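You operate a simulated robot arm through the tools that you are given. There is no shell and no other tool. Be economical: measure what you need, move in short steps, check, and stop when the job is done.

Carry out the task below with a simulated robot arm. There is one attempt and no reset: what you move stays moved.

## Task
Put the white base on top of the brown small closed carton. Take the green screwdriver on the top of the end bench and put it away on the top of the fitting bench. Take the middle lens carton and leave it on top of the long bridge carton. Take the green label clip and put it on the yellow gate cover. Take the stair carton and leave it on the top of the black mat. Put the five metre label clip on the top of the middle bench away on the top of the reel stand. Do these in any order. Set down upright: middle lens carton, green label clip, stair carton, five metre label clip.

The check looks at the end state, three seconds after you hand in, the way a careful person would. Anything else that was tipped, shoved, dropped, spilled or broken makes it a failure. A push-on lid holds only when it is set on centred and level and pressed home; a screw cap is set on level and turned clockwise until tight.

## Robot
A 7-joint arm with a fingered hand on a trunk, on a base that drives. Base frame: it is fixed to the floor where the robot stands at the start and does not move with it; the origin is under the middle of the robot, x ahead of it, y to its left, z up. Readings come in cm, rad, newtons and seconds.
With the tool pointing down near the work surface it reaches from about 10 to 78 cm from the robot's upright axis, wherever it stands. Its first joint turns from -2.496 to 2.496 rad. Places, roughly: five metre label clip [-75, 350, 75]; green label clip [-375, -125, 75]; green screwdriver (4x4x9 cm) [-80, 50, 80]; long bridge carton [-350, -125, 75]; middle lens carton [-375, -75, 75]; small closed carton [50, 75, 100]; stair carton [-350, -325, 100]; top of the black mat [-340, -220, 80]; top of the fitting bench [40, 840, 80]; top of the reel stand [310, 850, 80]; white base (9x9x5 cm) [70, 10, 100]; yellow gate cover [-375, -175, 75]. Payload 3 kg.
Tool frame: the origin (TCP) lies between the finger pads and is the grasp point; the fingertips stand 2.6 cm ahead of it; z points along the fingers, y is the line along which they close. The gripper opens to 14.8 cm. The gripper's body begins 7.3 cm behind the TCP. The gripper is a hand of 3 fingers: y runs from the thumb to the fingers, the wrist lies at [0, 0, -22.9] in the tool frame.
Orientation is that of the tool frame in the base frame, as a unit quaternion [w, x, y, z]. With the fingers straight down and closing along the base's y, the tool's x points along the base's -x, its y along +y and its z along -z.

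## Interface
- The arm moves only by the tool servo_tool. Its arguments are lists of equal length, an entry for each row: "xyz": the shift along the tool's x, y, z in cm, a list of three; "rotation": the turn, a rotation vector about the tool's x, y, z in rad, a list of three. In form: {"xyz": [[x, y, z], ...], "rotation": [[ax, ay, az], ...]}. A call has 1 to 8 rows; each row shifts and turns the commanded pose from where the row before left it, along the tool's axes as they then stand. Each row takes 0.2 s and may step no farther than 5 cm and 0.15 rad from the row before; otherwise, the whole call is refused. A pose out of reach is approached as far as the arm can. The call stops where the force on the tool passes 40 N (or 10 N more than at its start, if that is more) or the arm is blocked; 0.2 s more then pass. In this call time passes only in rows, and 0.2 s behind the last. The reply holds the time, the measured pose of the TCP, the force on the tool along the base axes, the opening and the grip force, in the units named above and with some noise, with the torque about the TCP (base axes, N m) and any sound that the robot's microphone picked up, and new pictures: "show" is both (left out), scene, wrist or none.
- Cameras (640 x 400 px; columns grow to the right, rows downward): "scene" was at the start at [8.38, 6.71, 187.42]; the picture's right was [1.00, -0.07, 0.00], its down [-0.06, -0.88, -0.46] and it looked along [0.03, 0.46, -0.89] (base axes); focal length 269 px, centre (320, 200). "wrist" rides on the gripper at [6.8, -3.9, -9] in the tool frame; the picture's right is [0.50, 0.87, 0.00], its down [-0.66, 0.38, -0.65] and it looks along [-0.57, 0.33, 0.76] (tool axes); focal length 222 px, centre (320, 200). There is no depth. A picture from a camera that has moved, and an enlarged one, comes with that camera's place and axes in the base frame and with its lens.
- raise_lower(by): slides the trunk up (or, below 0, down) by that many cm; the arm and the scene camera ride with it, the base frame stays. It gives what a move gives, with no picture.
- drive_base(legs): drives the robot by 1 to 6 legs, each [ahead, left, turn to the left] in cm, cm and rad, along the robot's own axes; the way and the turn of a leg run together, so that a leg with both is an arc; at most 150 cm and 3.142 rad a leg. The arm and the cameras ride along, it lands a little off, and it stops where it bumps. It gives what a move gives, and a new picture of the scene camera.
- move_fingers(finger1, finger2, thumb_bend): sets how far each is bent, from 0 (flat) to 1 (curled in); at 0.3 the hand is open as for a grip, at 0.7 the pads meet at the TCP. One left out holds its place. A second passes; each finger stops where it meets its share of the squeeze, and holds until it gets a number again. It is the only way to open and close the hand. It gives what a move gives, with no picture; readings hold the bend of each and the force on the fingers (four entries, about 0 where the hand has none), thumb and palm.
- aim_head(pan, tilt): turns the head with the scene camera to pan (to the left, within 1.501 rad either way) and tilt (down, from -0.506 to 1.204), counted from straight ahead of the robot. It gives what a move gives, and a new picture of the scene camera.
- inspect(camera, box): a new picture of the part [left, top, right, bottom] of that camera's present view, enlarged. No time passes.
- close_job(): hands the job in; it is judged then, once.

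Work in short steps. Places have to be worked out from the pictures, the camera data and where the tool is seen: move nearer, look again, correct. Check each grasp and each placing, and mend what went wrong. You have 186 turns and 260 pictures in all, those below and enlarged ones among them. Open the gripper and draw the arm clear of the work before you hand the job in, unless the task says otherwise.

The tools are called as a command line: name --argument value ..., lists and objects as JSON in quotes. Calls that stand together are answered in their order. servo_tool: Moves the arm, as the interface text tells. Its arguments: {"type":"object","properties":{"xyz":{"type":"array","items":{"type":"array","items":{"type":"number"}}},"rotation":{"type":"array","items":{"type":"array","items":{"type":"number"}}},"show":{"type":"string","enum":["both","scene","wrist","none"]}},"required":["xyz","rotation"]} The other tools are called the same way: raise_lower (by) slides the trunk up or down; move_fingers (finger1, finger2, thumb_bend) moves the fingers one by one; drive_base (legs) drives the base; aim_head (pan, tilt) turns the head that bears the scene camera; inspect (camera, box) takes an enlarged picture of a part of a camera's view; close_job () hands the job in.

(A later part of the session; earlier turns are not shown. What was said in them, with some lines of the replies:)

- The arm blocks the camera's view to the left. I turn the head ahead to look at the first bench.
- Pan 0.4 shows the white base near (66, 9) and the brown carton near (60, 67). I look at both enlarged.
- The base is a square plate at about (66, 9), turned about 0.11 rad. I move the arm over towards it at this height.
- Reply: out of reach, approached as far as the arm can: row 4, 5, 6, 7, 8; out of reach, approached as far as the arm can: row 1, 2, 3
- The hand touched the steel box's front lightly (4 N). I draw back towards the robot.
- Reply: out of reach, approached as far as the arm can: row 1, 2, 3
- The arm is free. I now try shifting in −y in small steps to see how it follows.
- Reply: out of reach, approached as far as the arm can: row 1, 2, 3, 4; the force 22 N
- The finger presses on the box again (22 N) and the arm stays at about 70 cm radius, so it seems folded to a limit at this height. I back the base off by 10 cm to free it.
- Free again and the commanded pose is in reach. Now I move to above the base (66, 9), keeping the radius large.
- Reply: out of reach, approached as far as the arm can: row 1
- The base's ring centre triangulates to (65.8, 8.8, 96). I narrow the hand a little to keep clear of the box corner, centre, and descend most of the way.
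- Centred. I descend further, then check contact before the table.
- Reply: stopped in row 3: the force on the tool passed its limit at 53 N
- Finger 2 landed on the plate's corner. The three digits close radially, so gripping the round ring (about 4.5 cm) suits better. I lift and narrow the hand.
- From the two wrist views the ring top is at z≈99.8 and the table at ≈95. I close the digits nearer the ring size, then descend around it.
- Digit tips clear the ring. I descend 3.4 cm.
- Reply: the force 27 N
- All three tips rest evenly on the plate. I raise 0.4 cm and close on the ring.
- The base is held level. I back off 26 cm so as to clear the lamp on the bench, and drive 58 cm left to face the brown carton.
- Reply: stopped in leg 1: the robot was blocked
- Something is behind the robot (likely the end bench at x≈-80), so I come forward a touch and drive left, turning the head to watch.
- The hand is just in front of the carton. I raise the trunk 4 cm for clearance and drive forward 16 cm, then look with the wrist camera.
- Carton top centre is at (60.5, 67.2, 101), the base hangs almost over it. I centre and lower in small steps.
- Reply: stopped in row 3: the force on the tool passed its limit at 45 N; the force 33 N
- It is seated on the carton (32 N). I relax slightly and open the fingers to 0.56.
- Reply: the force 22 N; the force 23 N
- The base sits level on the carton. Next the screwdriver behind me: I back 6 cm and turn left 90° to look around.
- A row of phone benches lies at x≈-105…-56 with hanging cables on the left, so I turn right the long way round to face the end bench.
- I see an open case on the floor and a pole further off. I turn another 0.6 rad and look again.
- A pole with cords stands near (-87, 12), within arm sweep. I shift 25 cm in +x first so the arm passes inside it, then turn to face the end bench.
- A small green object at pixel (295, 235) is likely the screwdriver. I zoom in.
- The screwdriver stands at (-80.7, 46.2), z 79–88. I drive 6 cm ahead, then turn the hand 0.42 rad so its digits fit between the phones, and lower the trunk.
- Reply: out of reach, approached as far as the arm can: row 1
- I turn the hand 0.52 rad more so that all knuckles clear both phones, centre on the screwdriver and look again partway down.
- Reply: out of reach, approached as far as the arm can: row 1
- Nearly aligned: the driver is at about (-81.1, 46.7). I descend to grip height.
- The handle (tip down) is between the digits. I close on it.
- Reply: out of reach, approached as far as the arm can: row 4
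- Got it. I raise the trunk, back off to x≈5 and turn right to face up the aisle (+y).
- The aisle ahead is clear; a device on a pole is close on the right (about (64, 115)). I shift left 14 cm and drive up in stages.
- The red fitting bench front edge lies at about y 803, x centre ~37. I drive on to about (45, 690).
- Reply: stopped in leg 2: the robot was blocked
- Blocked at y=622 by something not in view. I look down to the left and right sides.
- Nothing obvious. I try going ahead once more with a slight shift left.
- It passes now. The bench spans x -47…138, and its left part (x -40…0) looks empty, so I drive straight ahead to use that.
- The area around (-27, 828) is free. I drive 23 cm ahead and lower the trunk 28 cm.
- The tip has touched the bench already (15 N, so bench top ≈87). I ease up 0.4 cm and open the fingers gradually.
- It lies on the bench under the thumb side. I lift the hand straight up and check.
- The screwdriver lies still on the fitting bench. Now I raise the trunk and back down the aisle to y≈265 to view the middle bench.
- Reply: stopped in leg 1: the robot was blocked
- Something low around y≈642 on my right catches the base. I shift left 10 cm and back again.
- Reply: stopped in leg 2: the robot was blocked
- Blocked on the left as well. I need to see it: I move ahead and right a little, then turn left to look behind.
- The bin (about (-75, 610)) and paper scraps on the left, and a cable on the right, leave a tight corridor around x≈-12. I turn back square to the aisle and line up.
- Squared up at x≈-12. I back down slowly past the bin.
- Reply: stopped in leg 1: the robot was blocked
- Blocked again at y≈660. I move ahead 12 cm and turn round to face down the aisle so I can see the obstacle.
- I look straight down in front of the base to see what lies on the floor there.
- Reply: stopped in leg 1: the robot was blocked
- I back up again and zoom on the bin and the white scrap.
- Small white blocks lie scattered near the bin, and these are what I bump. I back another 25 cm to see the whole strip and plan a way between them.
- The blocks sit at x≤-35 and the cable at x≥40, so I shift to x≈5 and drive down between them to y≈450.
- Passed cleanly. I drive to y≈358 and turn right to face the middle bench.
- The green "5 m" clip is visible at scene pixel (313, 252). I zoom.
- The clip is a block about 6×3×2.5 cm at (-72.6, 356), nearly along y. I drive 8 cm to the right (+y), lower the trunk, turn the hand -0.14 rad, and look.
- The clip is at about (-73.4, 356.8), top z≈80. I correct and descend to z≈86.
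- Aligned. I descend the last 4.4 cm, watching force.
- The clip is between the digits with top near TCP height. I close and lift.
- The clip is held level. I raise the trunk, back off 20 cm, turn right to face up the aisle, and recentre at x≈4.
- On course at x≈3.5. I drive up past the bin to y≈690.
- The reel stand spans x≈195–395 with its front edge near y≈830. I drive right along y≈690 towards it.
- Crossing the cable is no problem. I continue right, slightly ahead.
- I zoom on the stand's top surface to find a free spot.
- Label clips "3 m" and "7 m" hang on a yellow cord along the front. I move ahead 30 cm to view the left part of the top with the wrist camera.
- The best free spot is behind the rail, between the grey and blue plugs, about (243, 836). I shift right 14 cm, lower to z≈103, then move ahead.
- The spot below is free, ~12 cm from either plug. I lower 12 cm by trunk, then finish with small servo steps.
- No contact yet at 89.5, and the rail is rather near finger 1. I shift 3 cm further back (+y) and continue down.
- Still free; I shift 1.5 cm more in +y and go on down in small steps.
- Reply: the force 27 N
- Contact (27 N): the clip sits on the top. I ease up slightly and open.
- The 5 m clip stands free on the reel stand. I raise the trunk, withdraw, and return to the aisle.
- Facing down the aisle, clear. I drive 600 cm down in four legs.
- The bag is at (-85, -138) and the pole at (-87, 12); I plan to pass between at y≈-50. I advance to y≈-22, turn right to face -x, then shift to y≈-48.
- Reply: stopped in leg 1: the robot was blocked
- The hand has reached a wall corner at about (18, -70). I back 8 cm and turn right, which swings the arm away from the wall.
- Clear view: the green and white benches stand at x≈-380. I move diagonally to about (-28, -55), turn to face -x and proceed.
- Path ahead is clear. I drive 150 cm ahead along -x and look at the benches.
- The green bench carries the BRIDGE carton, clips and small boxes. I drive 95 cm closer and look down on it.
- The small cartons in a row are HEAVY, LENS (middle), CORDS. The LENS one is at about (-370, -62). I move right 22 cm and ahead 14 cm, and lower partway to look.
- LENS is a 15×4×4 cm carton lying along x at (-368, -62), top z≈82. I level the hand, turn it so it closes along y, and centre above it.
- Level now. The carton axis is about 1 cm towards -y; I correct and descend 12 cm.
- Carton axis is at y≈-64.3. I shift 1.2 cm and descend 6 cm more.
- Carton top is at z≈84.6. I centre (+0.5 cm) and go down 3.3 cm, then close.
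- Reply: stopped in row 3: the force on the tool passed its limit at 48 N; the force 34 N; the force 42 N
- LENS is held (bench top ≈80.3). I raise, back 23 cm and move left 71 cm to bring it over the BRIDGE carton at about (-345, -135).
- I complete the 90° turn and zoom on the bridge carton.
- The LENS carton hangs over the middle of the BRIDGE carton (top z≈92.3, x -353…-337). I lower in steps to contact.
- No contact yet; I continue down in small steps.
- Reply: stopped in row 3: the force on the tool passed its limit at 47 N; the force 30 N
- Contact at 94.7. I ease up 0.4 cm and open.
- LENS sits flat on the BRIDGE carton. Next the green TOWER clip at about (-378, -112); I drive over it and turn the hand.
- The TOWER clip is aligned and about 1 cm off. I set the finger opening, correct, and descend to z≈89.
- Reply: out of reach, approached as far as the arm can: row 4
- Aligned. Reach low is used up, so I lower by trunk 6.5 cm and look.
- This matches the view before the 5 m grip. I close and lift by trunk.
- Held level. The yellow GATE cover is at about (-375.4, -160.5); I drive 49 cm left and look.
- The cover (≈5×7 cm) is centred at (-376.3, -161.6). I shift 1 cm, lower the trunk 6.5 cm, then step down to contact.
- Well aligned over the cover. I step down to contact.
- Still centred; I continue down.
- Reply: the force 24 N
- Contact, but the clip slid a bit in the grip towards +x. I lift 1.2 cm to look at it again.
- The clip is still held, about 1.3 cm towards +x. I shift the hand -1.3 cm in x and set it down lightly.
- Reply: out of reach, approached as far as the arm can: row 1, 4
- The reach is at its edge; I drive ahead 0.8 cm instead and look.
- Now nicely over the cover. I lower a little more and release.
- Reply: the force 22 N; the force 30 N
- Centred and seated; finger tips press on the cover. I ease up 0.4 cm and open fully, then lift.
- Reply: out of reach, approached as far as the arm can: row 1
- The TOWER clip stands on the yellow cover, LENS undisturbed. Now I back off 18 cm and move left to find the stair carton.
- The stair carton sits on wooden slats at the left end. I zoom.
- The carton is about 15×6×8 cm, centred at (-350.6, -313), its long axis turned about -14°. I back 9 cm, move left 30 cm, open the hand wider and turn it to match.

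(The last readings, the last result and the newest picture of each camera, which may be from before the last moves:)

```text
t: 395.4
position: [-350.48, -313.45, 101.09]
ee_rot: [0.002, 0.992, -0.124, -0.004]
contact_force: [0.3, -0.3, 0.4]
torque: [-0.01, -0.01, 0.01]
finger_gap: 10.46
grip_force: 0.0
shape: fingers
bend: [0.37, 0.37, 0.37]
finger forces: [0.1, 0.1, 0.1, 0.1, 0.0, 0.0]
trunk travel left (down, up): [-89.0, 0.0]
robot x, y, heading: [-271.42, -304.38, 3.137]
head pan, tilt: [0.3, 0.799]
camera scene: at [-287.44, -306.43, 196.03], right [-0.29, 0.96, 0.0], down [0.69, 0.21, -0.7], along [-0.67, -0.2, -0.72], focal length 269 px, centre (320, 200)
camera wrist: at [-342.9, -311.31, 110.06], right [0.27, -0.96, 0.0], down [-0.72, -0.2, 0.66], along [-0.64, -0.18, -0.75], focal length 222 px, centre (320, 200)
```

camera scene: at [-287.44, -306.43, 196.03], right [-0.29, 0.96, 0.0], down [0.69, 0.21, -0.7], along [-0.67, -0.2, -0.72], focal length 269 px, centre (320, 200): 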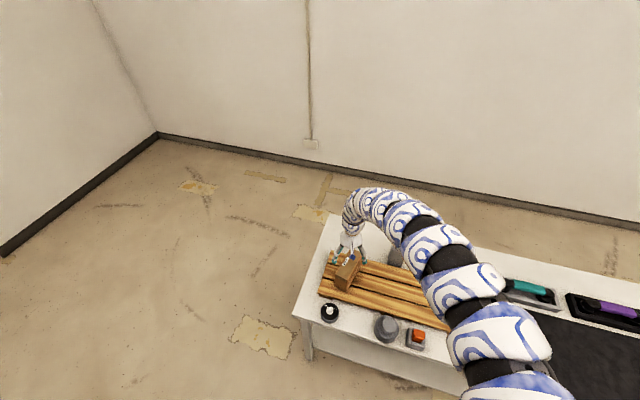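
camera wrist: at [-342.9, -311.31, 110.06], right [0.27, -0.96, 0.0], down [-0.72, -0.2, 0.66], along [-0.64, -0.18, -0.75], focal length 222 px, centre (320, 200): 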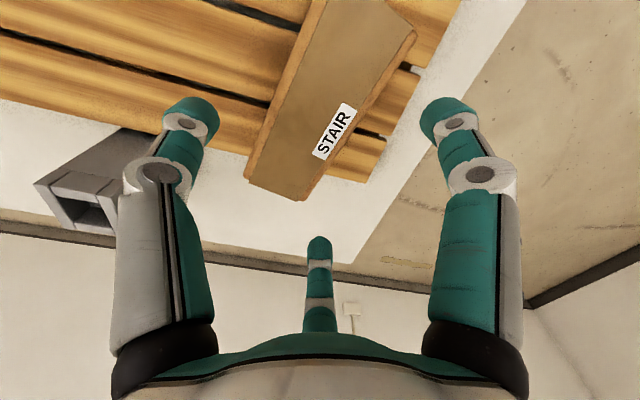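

Alignment is good (0.8 cm off across). I shift and lower the trunk 9 cm, then look.

servo_tool --xyz '[[0.1, -0.8, 0]]' --rotation '[[0, 0, 0]]' --show "none"

raise_lower --by -8

inspect --camera "wrist" --box '[0, 0, 640, 400]'

inspect --camera "scene" --box '[290, 190, 450, 310]'

```text
t: 395.8
position: [-350.26, -312.73, 101.11]
ee_rot: [0.003, 0.992, -0.123, -0.004]
contact_force: [-0.4, 0.2, -0.4]
torque: [0.01, 0.01, 0.02]
finger_gap: 10.46
grip_force: 0.0
shape: fingers
bend: [0.37, 0.37, 0.37]
finger forces: [0.0, 0.0, 0.0, 0.0, 0.0, 0.0]
trunk travel left (down, up): [-89.0, 0.0]
robot x, y, heading: [-271.6, -304.51, 3.135]
head pan, tilt: [0.3, 0.799]
```

```text
t: 397.0
position: [-350.4, -312.78, 93.25]
ee_rot: [0.002, 0.992, -0.123, -0.005]
contact_force: [-0.8, -1.5, 0.2]
torque: [0.02, 0.01, 0.0]
finger_gap: 10.53
grip_force: 0.6
shape: fingers
bend: [0.37, 0.37, 0.37]
finger forces: [0.5, 0.9, 0.0, 0.1, 0.0, 0.0]
trunk travel left (down, up): [-81.0, 8.0]
robot x, y, heading: [-271.4, -304.65, 3.137]
head pan, tilt: [0.3, 0.799]
```

```text
1.00 times, centred on (320, 200) of wrist (not enlarged: the box is as wide or as high as the picture)
camera zoom: at [-342.62, -310.56, 102.05], right [0.27, -0.96, 0.0], down [-0.72, -0.21, 0.66], along [-0.64, -0.18, -0.75], focal length 222 px, centre (320, 200)
```

zoom: 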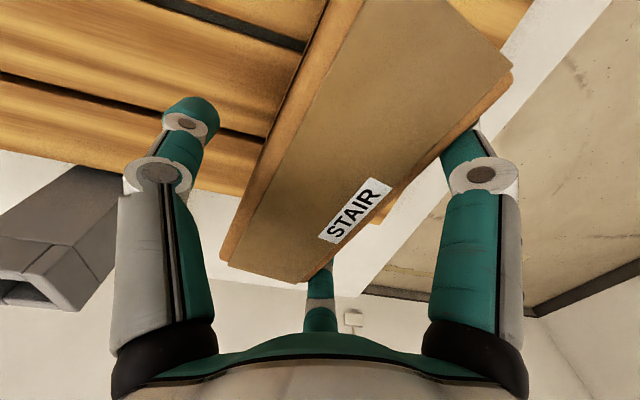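

```text
3.33 times, centred on (370, 250) of scene
camera zoom: at [-287.43, -306.44, 188.03], right [-0.29, 0.96, 0.0], down [0.69, 0.21, -0.7], along [-0.67, -0.2, -0.72], focal length 896 px, centre (153, 33)
```

zoom: 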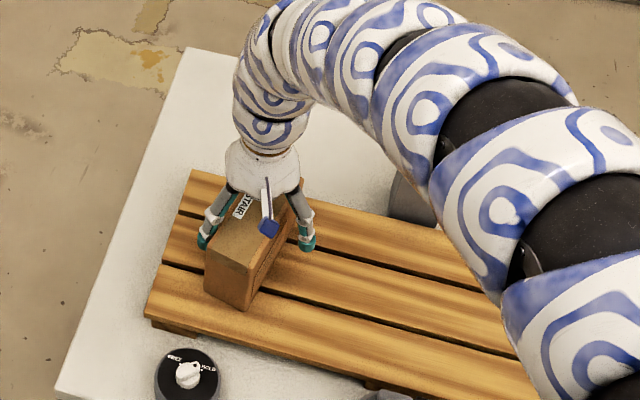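

Fingers 1 and 2 graze the -y face, so I shift 1.6 cm that way and lower 3.5 cm.

servo_tool --xyz '[[0, 1.6, 0]]' --rotation '[[0, 0, 0]]' --show "none"

raise_lower --by -3.5

inspect --camera "wrist" --box '[0, 0, 640, 400]'

```text
t: 397.4
position: [-350.68, -314.44, 92.94]
ee_rot: [0.002, 0.993, -0.122, -0.005]
contact_force: [-0.6, 0.7, -0.1]
torque: [-0.05, -0.01, 0.01]
finger_gap: 10.52
grip_force: 0.0
shape: fingers
bend: [0.37, 0.37, 0.37]
finger forces: [0.1, 0.0, 0.0, 0.0, 0.0, 0.1]
trunk travel left (down, up): [-81.0, 8.0]
robot x, y, heading: [-271.44, -304.31, 3.135]
head pan, tilt: [0.3, 0.799]
```

```text
t: 398.1
position: [-350.72, -314.11, 89.73]
ee_rot: [0.002, 0.993, -0.122, -0.006]
contact_force: [1.1, 7.4, 14.4]
torque: [0.33, -0.12, 0.04]
finger_gap: 10.79
grip_force: 6.8
shape: fingers
bend: [0.37, 0.37, 0.37]
finger forces: [0.0, 0.1, 0.0, 0.0, 14.2, 0.0]
trunk travel left (down, up): [-77.5, 11.5]
robot x, y, heading: [-271.52, -304.04, 3.136]
head pan, tilt: [0.3, 0.799]
```

```text
1.00 times, centred on (320, 200) of wrist (not enlarged: the box is as wide or as high as the picture)
camera zoom: at [-343.01, -312.0, 98.65], right [0.27, -0.96, 0.0], down [-0.72, -0.21, 0.66], along [-0.64, -0.18, -0.75], focal length 222 px, centre (320, 200)
```

zoom: 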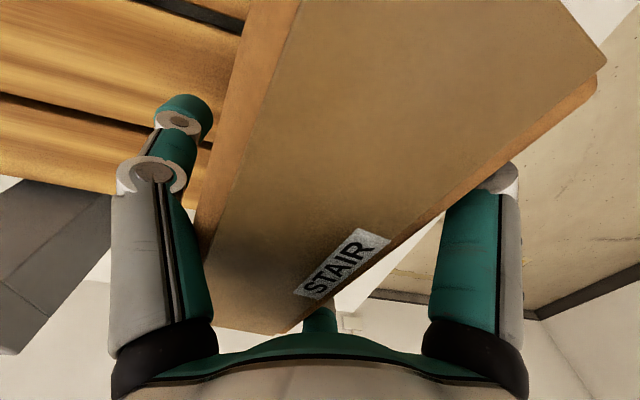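

The thumb has touched something (14 N). I raise 0.7 cm and close on the carton.

raise_lower --by 0.8

move_fingers --finger1 0.7 --finger2 0.7 --thumb_bend 0.7

inspect --camera "wrist" --box '[0, 0, 640, 400]'

```text
t: 398.7
position: [-350.6, -314.36, 90.41]
ee_rot: [0.001, 0.992, -0.123, -0.004]
contact_force: [0.0, 0.4, 0.4]
torque: [0.0, -0.01, 0.01]
finger_gap: 10.53
grip_force: 0.2
shape: fingers
bend: [0.37, 0.37, 0.37]
finger forces: [0.1, 0.0, 0.1, 0.0, 0.3, 0.0]
trunk travel left (down, up): [-78.3, 10.7]
robot x, y, heading: [-271.76, -304.72, 3.14]
head pan, tilt: [0.3, 0.799]
```

```text
t: 399.7
position: [-350.67, -314.35, 90.53]
ee_rot: [0.003, 0.992, -0.123, -0.005]
contact_force: [-0.7, 3.0, 4.4]
torque: [0.25, -0.09, 0.05]
finger_gap: 6.24
grip_force: 25.5
shape: fingers
bend: [0.55, 0.53, 0.52]
finger forces: [10.9, 12.9, 0.0, 0.0, 26.4, 0.0]
trunk travel left (down, up): [-78.3, 10.7]
robot x, y, heading: [-271.47, -304.28, 3.136]
head pan, tilt: [0.3, 0.799]
```

```text
1.00 times, centred on (320, 200) of wrist (not enlarged: the box is as wide or as high as the picture)
camera zoom: at [-342.99, -312.07, 99.38], right [0.27, -0.96, 0.0], down [-0.72, -0.21, 0.66], along [-0.64, -0.18, -0.75], focal length 222 px, centre (320, 200)
```

zoom: 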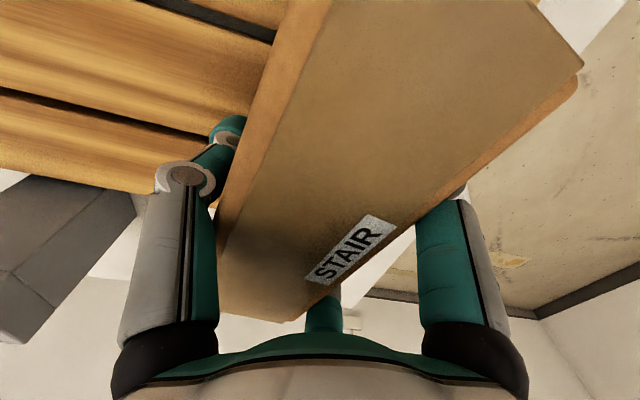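

Gripped with 25 N and a 6.2 cm gap. I lift by trunk and check that it comes along.

raise_lower --by 10.5

inspect --camera "scene" --box '[290, 190, 450, 310]'

inspect --camera "wrist" --box '[0, 0, 640, 400]'

```text
t: 401.1
position: [-350.64, -314.23, 100.92]
ee_rot: [0.002, 0.992, -0.122, -0.005]
contact_force: [-0.6, -0.4, -4.8]
torque: [-0.05, 0.03, 0.01]
finger_gap: 6.24
grip_force: 24.5
shape: fingers
bend: [0.55, 0.53, 0.52]
finger forces: [11.5, 13.4, 0.1, 0.0, 24.4, 0.0]
trunk travel left (down, up): [-88.8, 0.2]
robot x, y, heading: [-271.95, -304.04, 3.138]
head pan, tilt: [0.3, 0.799]
```

```text
3.33 times, centred on (370, 250) of scene
camera zoom: at [-287.51, -306.43, 195.82], right [-0.29, 0.96, 0.0], down [0.69, 0.21, -0.7], along [-0.67, -0.2, -0.72], focal length 896 px, centre (153, 33)
```

zoom: 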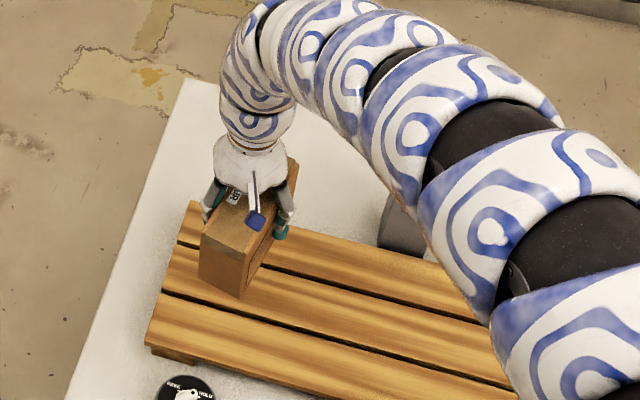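

```text
1.00 times, centred on (320, 200) of wrist (not enlarged: the box is as wide or as high as the picture)
camera zoom: at [-343.04, -312.1, 109.82], right [0.27, -0.96, 0.0], down [-0.72, -0.21, 0.66], along [-0.64, -0.18, -0.75], focal length 222 px, centre (320, 200)
```

zoom: 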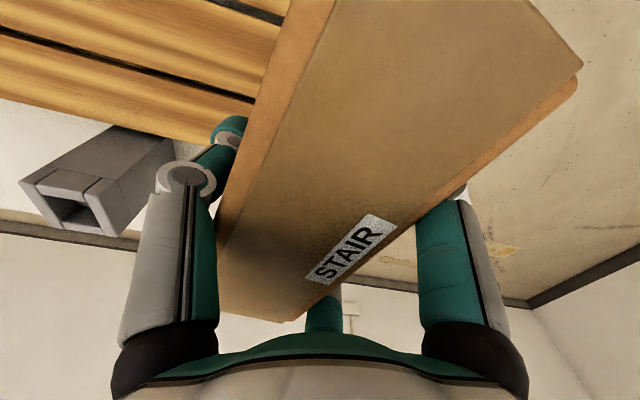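

Held level (0.5 kg). I lift 4 cm more by arm, back 8 cm and drive right 97 cm to the black mat.

servo_tool --xyz '[[0, 0, -2], [0, 0, -2]]' --rotation '[[0, 0, 0], [0, 0, 0]]' --show "none"

drive_base --legs '[[-8, 0, 0], [0, -97, 0]]'

aim_head --pan 0.1 --tilt 0.95

inspect --camera "wrist" --box '[0, 0, 640, 400]'

```text
t: 401.7
position: [-350.81, -314.18, 104.93]
ee_rot: [0.003, 0.992, -0.123, -0.005]
contact_force: [0.1, 0.5, -4.6]
torque: [-0.05, 0.07, -0.03]
finger_gap: 6.27
grip_force: 24.6
shape: fingers
bend: [0.55, 0.53, 0.52]
finger forces: [11.4, 13.3, 0.1, 0.0, 23.9, 0.1]
trunk travel left (down, up): [-88.8, 0.2]
robot x, y, heading: [-271.61, -304.56, 3.143]
head pan, tilt: [0.3, 0.799]
```

```text
t: 407.4
position: [-342.55, -217.63, 104.83]
ee_rot: [0.003, 0.993, -0.121, -0.004]
contact_force: [0.4, 0.6, -4.8]
torque: [-0.08, 0.04, -0.02]
finger_gap: 6.24
grip_force: 23.7
shape: fingers
bend: [0.55, 0.53, 0.52]
finger forces: [11.3, 13.0, 0.1, 0.0, 23.8, 0.1]
trunk travel left (down, up): [-88.8, 0.2]
robot x, y, heading: [-263.73, -207.63, -3.14]
head pan, tilt: [0.3, 0.799]
camera scene: at [-279.4, -209.51, 195.83], right [-0.3, 0.96, 0.0], down [0.69, 0.21, -0.7], along [-0.67, -0.21, -0.72], focal length 269 px, centre (320, 200)
```

scene: 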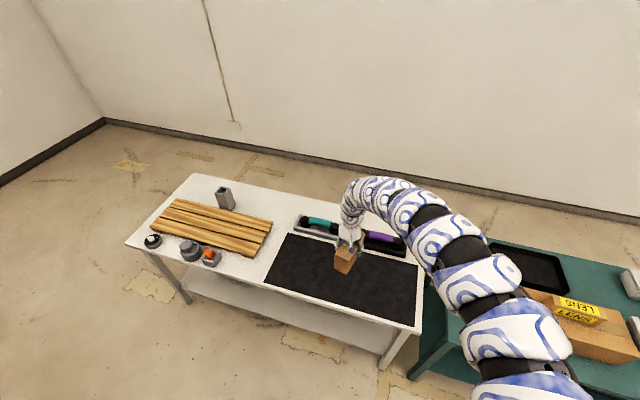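

```text
t: 408.1
position: [-342.57, -217.54, 105.04]
ee_rot: [0.002, 0.993, -0.121, -0.005]
contact_force: [0.0, 0.9, -3.8]
torque: [-0.09, 0.06, 0.01]
finger_gap: 6.25
grip_force: 23.8
shape: fingers
bend: [0.55, 0.53, 0.52]
finger forces: [11.4, 13.0, 0.0, 0.1, 23.9, 0.0]
trunk travel left (down, up): [-88.8, 0.2]
robot x, y, heading: [-263.32, -207.4, -3.136]
head pan, tilt: [0.099, 0.949]
camera scene: at [-278.93, -207.92, 194.68], right [-0.1, 0.99, 0.0], down [0.81, 0.08, -0.58], along [-0.58, -0.06, -0.81], focal length 269 px, centre (320, 200)
```

scene: 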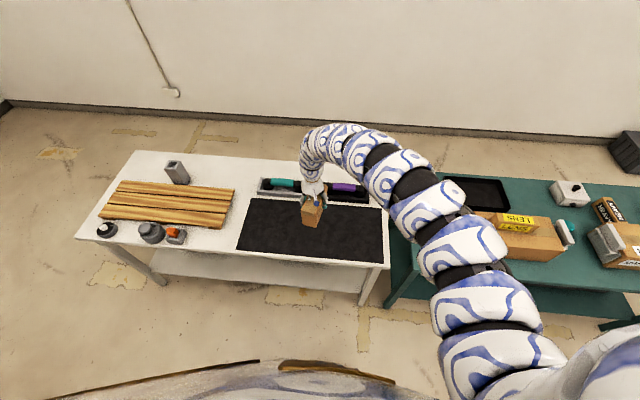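

```text
1.00 times, centred on (320, 200) of wrist (not enlarged: the box is as wide or as high as the picture)
camera zoom: at [-334.91, -215.39, 113.8], right [0.28, -0.96, 0.0], down [-0.72, -0.21, 0.66], along [-0.64, -0.18, -0.75], focal length 222 px, centre (320, 200)
```

zoom: 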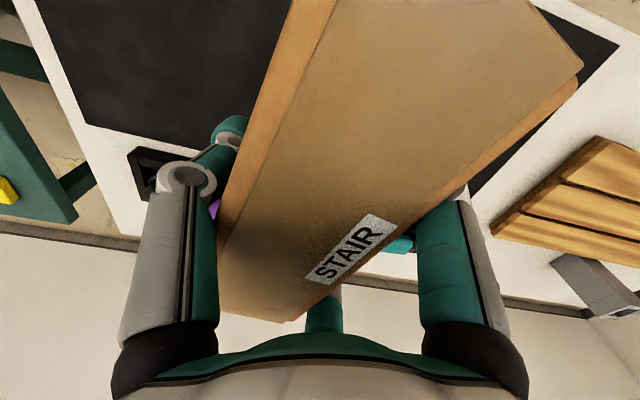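

The mat is centred at (-342.3, -218), right below. I lower the trunk 15 cm, then step down to contact.

raise_lower --by -15

servo_tool --xyz '[[0, 0, 0.7], [0, 0, 0.6], [0, 0, 0.5], [0, 0, 0.5], [0, 0, 0.4], [0, 0, 0.4]]' --rotation '[[0, 0, 0], [0, 0, 0], [0, 0, 0], [0, 0, 0], [0, 0, 0], [0, 0, 0]]' --show "none"

inspect --camera "scene" --box '[220, 140, 400, 280]'

```text
t: 409.9
position: [-342.52, -217.67, 89.9]
ee_rot: [0.003, 0.993, -0.121, -0.005]
contact_force: [-0.1, 0.5, -4.9]
torque: [-0.04, 0.06, -0.01]
finger_gap: 6.22
grip_force: 23.8
shape: fingers
bend: [0.55, 0.53, 0.52]
finger forces: [11.4, 12.9, 0.0, 0.0, 23.9, 0.1]
trunk travel left (down, up): [-73.8, 15.2]
robot x, y, heading: [-263.57, -207.48, -3.14]
head pan, tilt: [0.099, 0.949]
```

```text
t: 411.4
position: [-342.69, -217.64, 87.4]
ee_rot: [0.004, 0.993, -0.121, -0.009]
contact_force: [5.1, -0.6, 26.7]
torque: [0.87, -0.35, -0.21]
finger_gap: 6.18
grip_force: 27.9
shape: fingers
bend: [0.55, 0.54, 0.53]
finger forces: [13.5, 14.7, 0.0, 0.0, 27.8, 0.0]
trunk travel left (down, up): [-73.8, 15.2]
robot x, y, heading: [-263.74, -207.51, -3.137]
head pan, tilt: [0.099, 0.949]
stopped in row 6: the force on the tool passed its limit at 42 N (the readings are from after the stop); the commanded pose is now the measured one
```

```text
2.86 times, centred on (310, 210) of scene
camera zoom: at [-278.51, -207.87, 179.73], right [-0.1, 0.99, 0.0], down [0.81, 0.08, -0.58], along [-0.58, -0.06, -0.81], focal length 768 px, centre (349, 171)
```

zoom: 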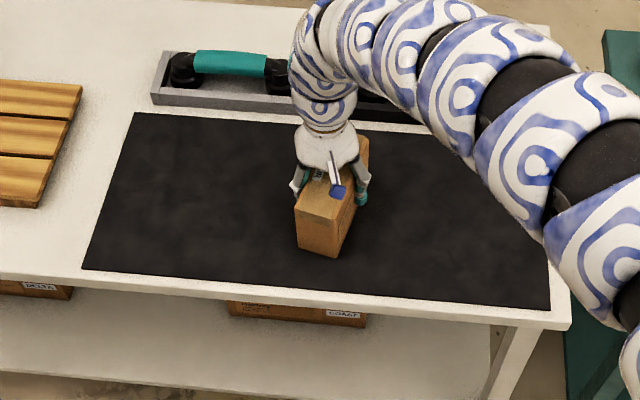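

The carton stands on the mat. I ease up slightly, open the hand and lift off.

servo_tool --xyz '[[0, 0, -0.4]]' --rotation '[[0, 0, 0]]' --show "none"

move_fingers --finger1 0.42 --finger2 0.42 --thumb_bend 0.42

raise_lower --by 14

inspect --camera "scene" --box '[220, 140, 400, 280]'

inspect --camera "wrist" --box '[0, 0, 640, 400]'

```text
t: 411.8
position: [-342.66, -217.83, 87.41]
ee_rot: [0.003, 0.993, -0.121, -0.007]
contact_force: [3.7, -2.0, 6.7]
torque: [0.41, -0.1, -0.18]
finger_gap: 6.19
grip_force: 26.4
shape: fingers
bend: [0.55, 0.54, 0.53]
finger forces: [12.8, 14.0, 0.0, 0.0, 25.6, 0.1]
trunk travel left (down, up): [-73.8, 15.2]
robot x, y, heading: [-263.84, -207.32, -3.141]
head pan, tilt: [0.099, 0.949]
```

```text
t: 412.8
position: [-342.81, -217.61, 87.47]
ee_rot: [0.003, 0.993, -0.121, -0.007]
contact_force: [-0.1, -0.8, -0.2]
torque: [0.01, -0.04, 0.03]
finger_gap: 8.83
grip_force: 0.3
shape: fingers
bend: [0.42, 0.42, 0.42]
finger forces: [0.2, 0.7, 0.0, 0.0, 0.0, 0.1]
trunk travel left (down, up): [-73.8, 15.2]
robot x, y, heading: [-263.4, -207.67, -3.14]
head pan, tilt: [0.099, 0.949]
```

```text
t: 414.5
position: [-342.68, -217.68, 101.4]
ee_rot: [0.002, 0.993, -0.12, -0.008]
contact_force: [0.3, 0.1, 0.0]
torque: [-0.01, 0.02, 0.01]
finger_gap: 8.83
grip_force: 0.1
shape: fingers
bend: [0.42, 0.42, 0.42]
finger forces: [0.1, 0.0, 0.0, 0.0, 0.0, 0.1]
trunk travel left (down, up): [-87.8, 1.2]
robot x, y, heading: [-263.79, -207.66, -3.143]
head pan, tilt: [0.099, 0.949]
```

```text
2.86 times, centred on (310, 210) of scene
camera zoom: at [-278.9, -207.9, 193.67], right [-0.1, 0.99, 0.0], down [0.81, 0.08, -0.58], along [-0.58, -0.06, -0.81], focal length 768 px, centre (349, 171)
```

zoom: 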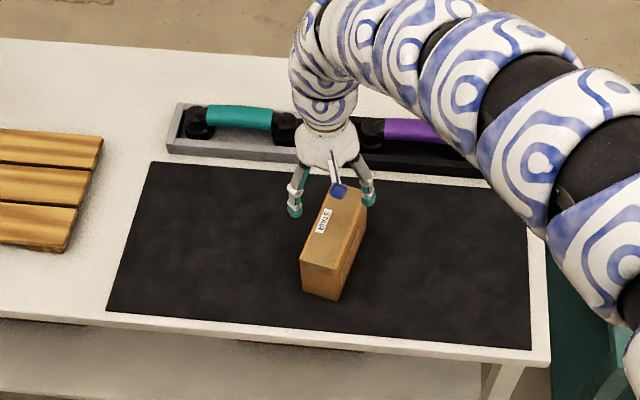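

```text
1.00 times, centred on (320, 200) of wrist (not enlarged: the box is as wide or as high as the picture)
camera zoom: at [-335.09, -215.44, 110.29], right [0.28, -0.96, 0.0], down [-0.72, -0.21, 0.67], along [-0.64, -0.19, -0.75], focal length 222 px, centre (320, 200)
```

zoom: 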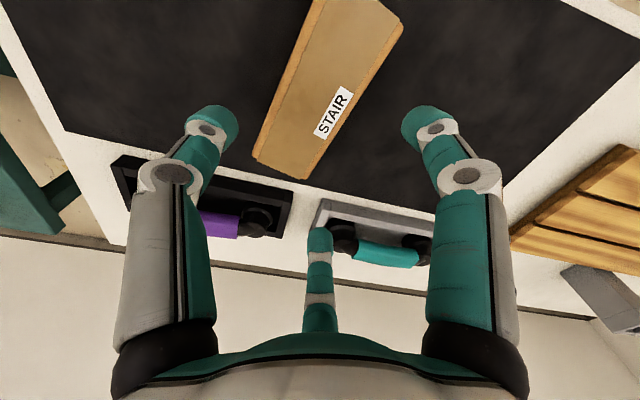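

All six are placed; the stair carton stands upright on the mat. I draw the arm back from the benches and take a last look.

drive_base --legs '[[-30, 0, 0]]'

inspect --camera "scene" --box '[320, 100, 640, 300]'

```text
t: 416.5
position: [-312.91, -217.76, 101.54]
ee_rot: [0.004, 0.993, -0.12, -0.008]
contact_force: [0.3, 0.4, 0.1]
torque: [0.01, 0.03, 0.0]
finger_gap: 8.82
grip_force: 0.1
shape: fingers
bend: [0.42, 0.42, 0.42]
finger forces: [0.0, 0.0, 0.0, 0.0, 0.1, 0.0]
trunk travel left (down, up): [-87.8, 1.2]
robot x, y, heading: [-233.78, -207.65, -3.142]
head pan, tilt: [0.099, 0.949]
camera scene: at [-248.88, -207.88, 193.69], right [-0.1, 0.99, 0.0], down [0.81, 0.08, -0.58], along [-0.58, -0.06, -0.81], focal length 269 px, centre (320, 200)
```

scene: 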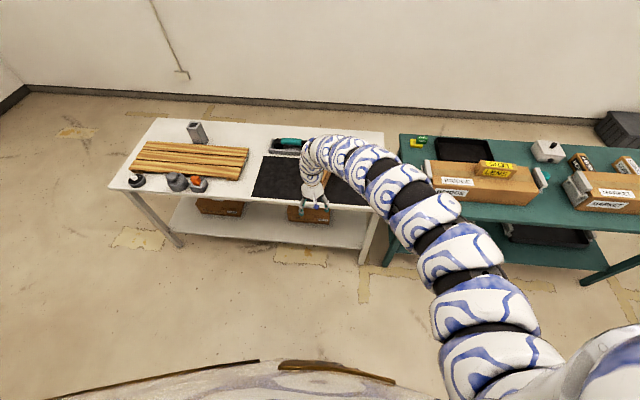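

```text
2.00 times, centred on (480, 200) of scene
camera zoom: at [-248.88, -207.88, 193.69], right [-0.1, 0.99, 0.0], down [0.81, 0.08, -0.58], along [-0.58, -0.06, -0.81], focal length 538 px, centre (0, 200)
```

zoom: 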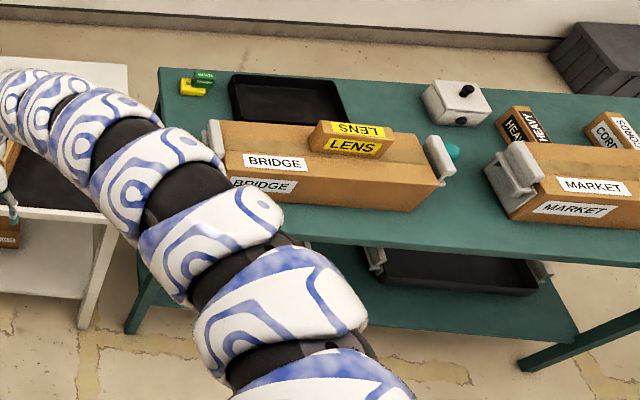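

I check the clip on the yellow cover more closely.

inspect --camera "scene" --box '[395, 120, 445, 152]'

```text
12.50 times, centred on (420, 136) of scene
camera zoom: at [-248.88, -207.88, 193.69], right [-0.1, 0.99, 0.0], down [0.81, 0.08, -0.58], along [-0.58, -0.06, -0.81], focal length 3362 px, centre (-930, 1000)
```

zoom: 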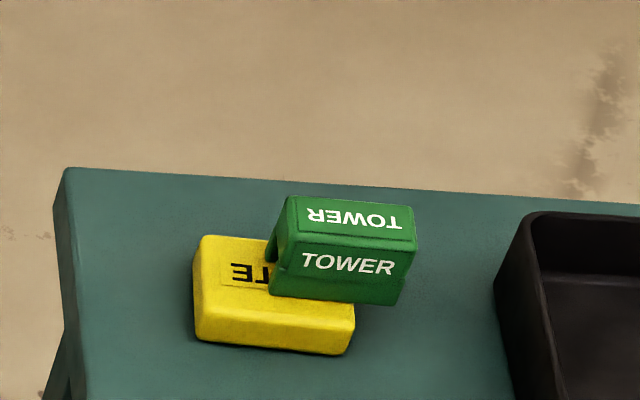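

The job is done except for the hand-in. The green clip is level and upright on the yellow cover, though set off-centre. The hand is open and the arm is clear, so I hand in.

close_job

```text
The job is handed in.
```

I placed all six items and handed the job in; no result came back. The four items you wanted upright are upright.

Points to know:
- **Green label clip:** it overhangs one side of the yellow gate cover by about a third of its length. It looked level when I last checked.
- **Screwdriver:** it was standing on its tip and is now lying on its side on the fitting bench.
- **Bumps:** a finger pressed the steel HALL box twice (up to about 22 N). The base also stopped several times against small white blocks on the floor near the bin, and I can't rule out that some moved. It bumped something behind it once, probably the end bench, and the hand touched a wall corner. Nothing looked moved in the pictures I took.
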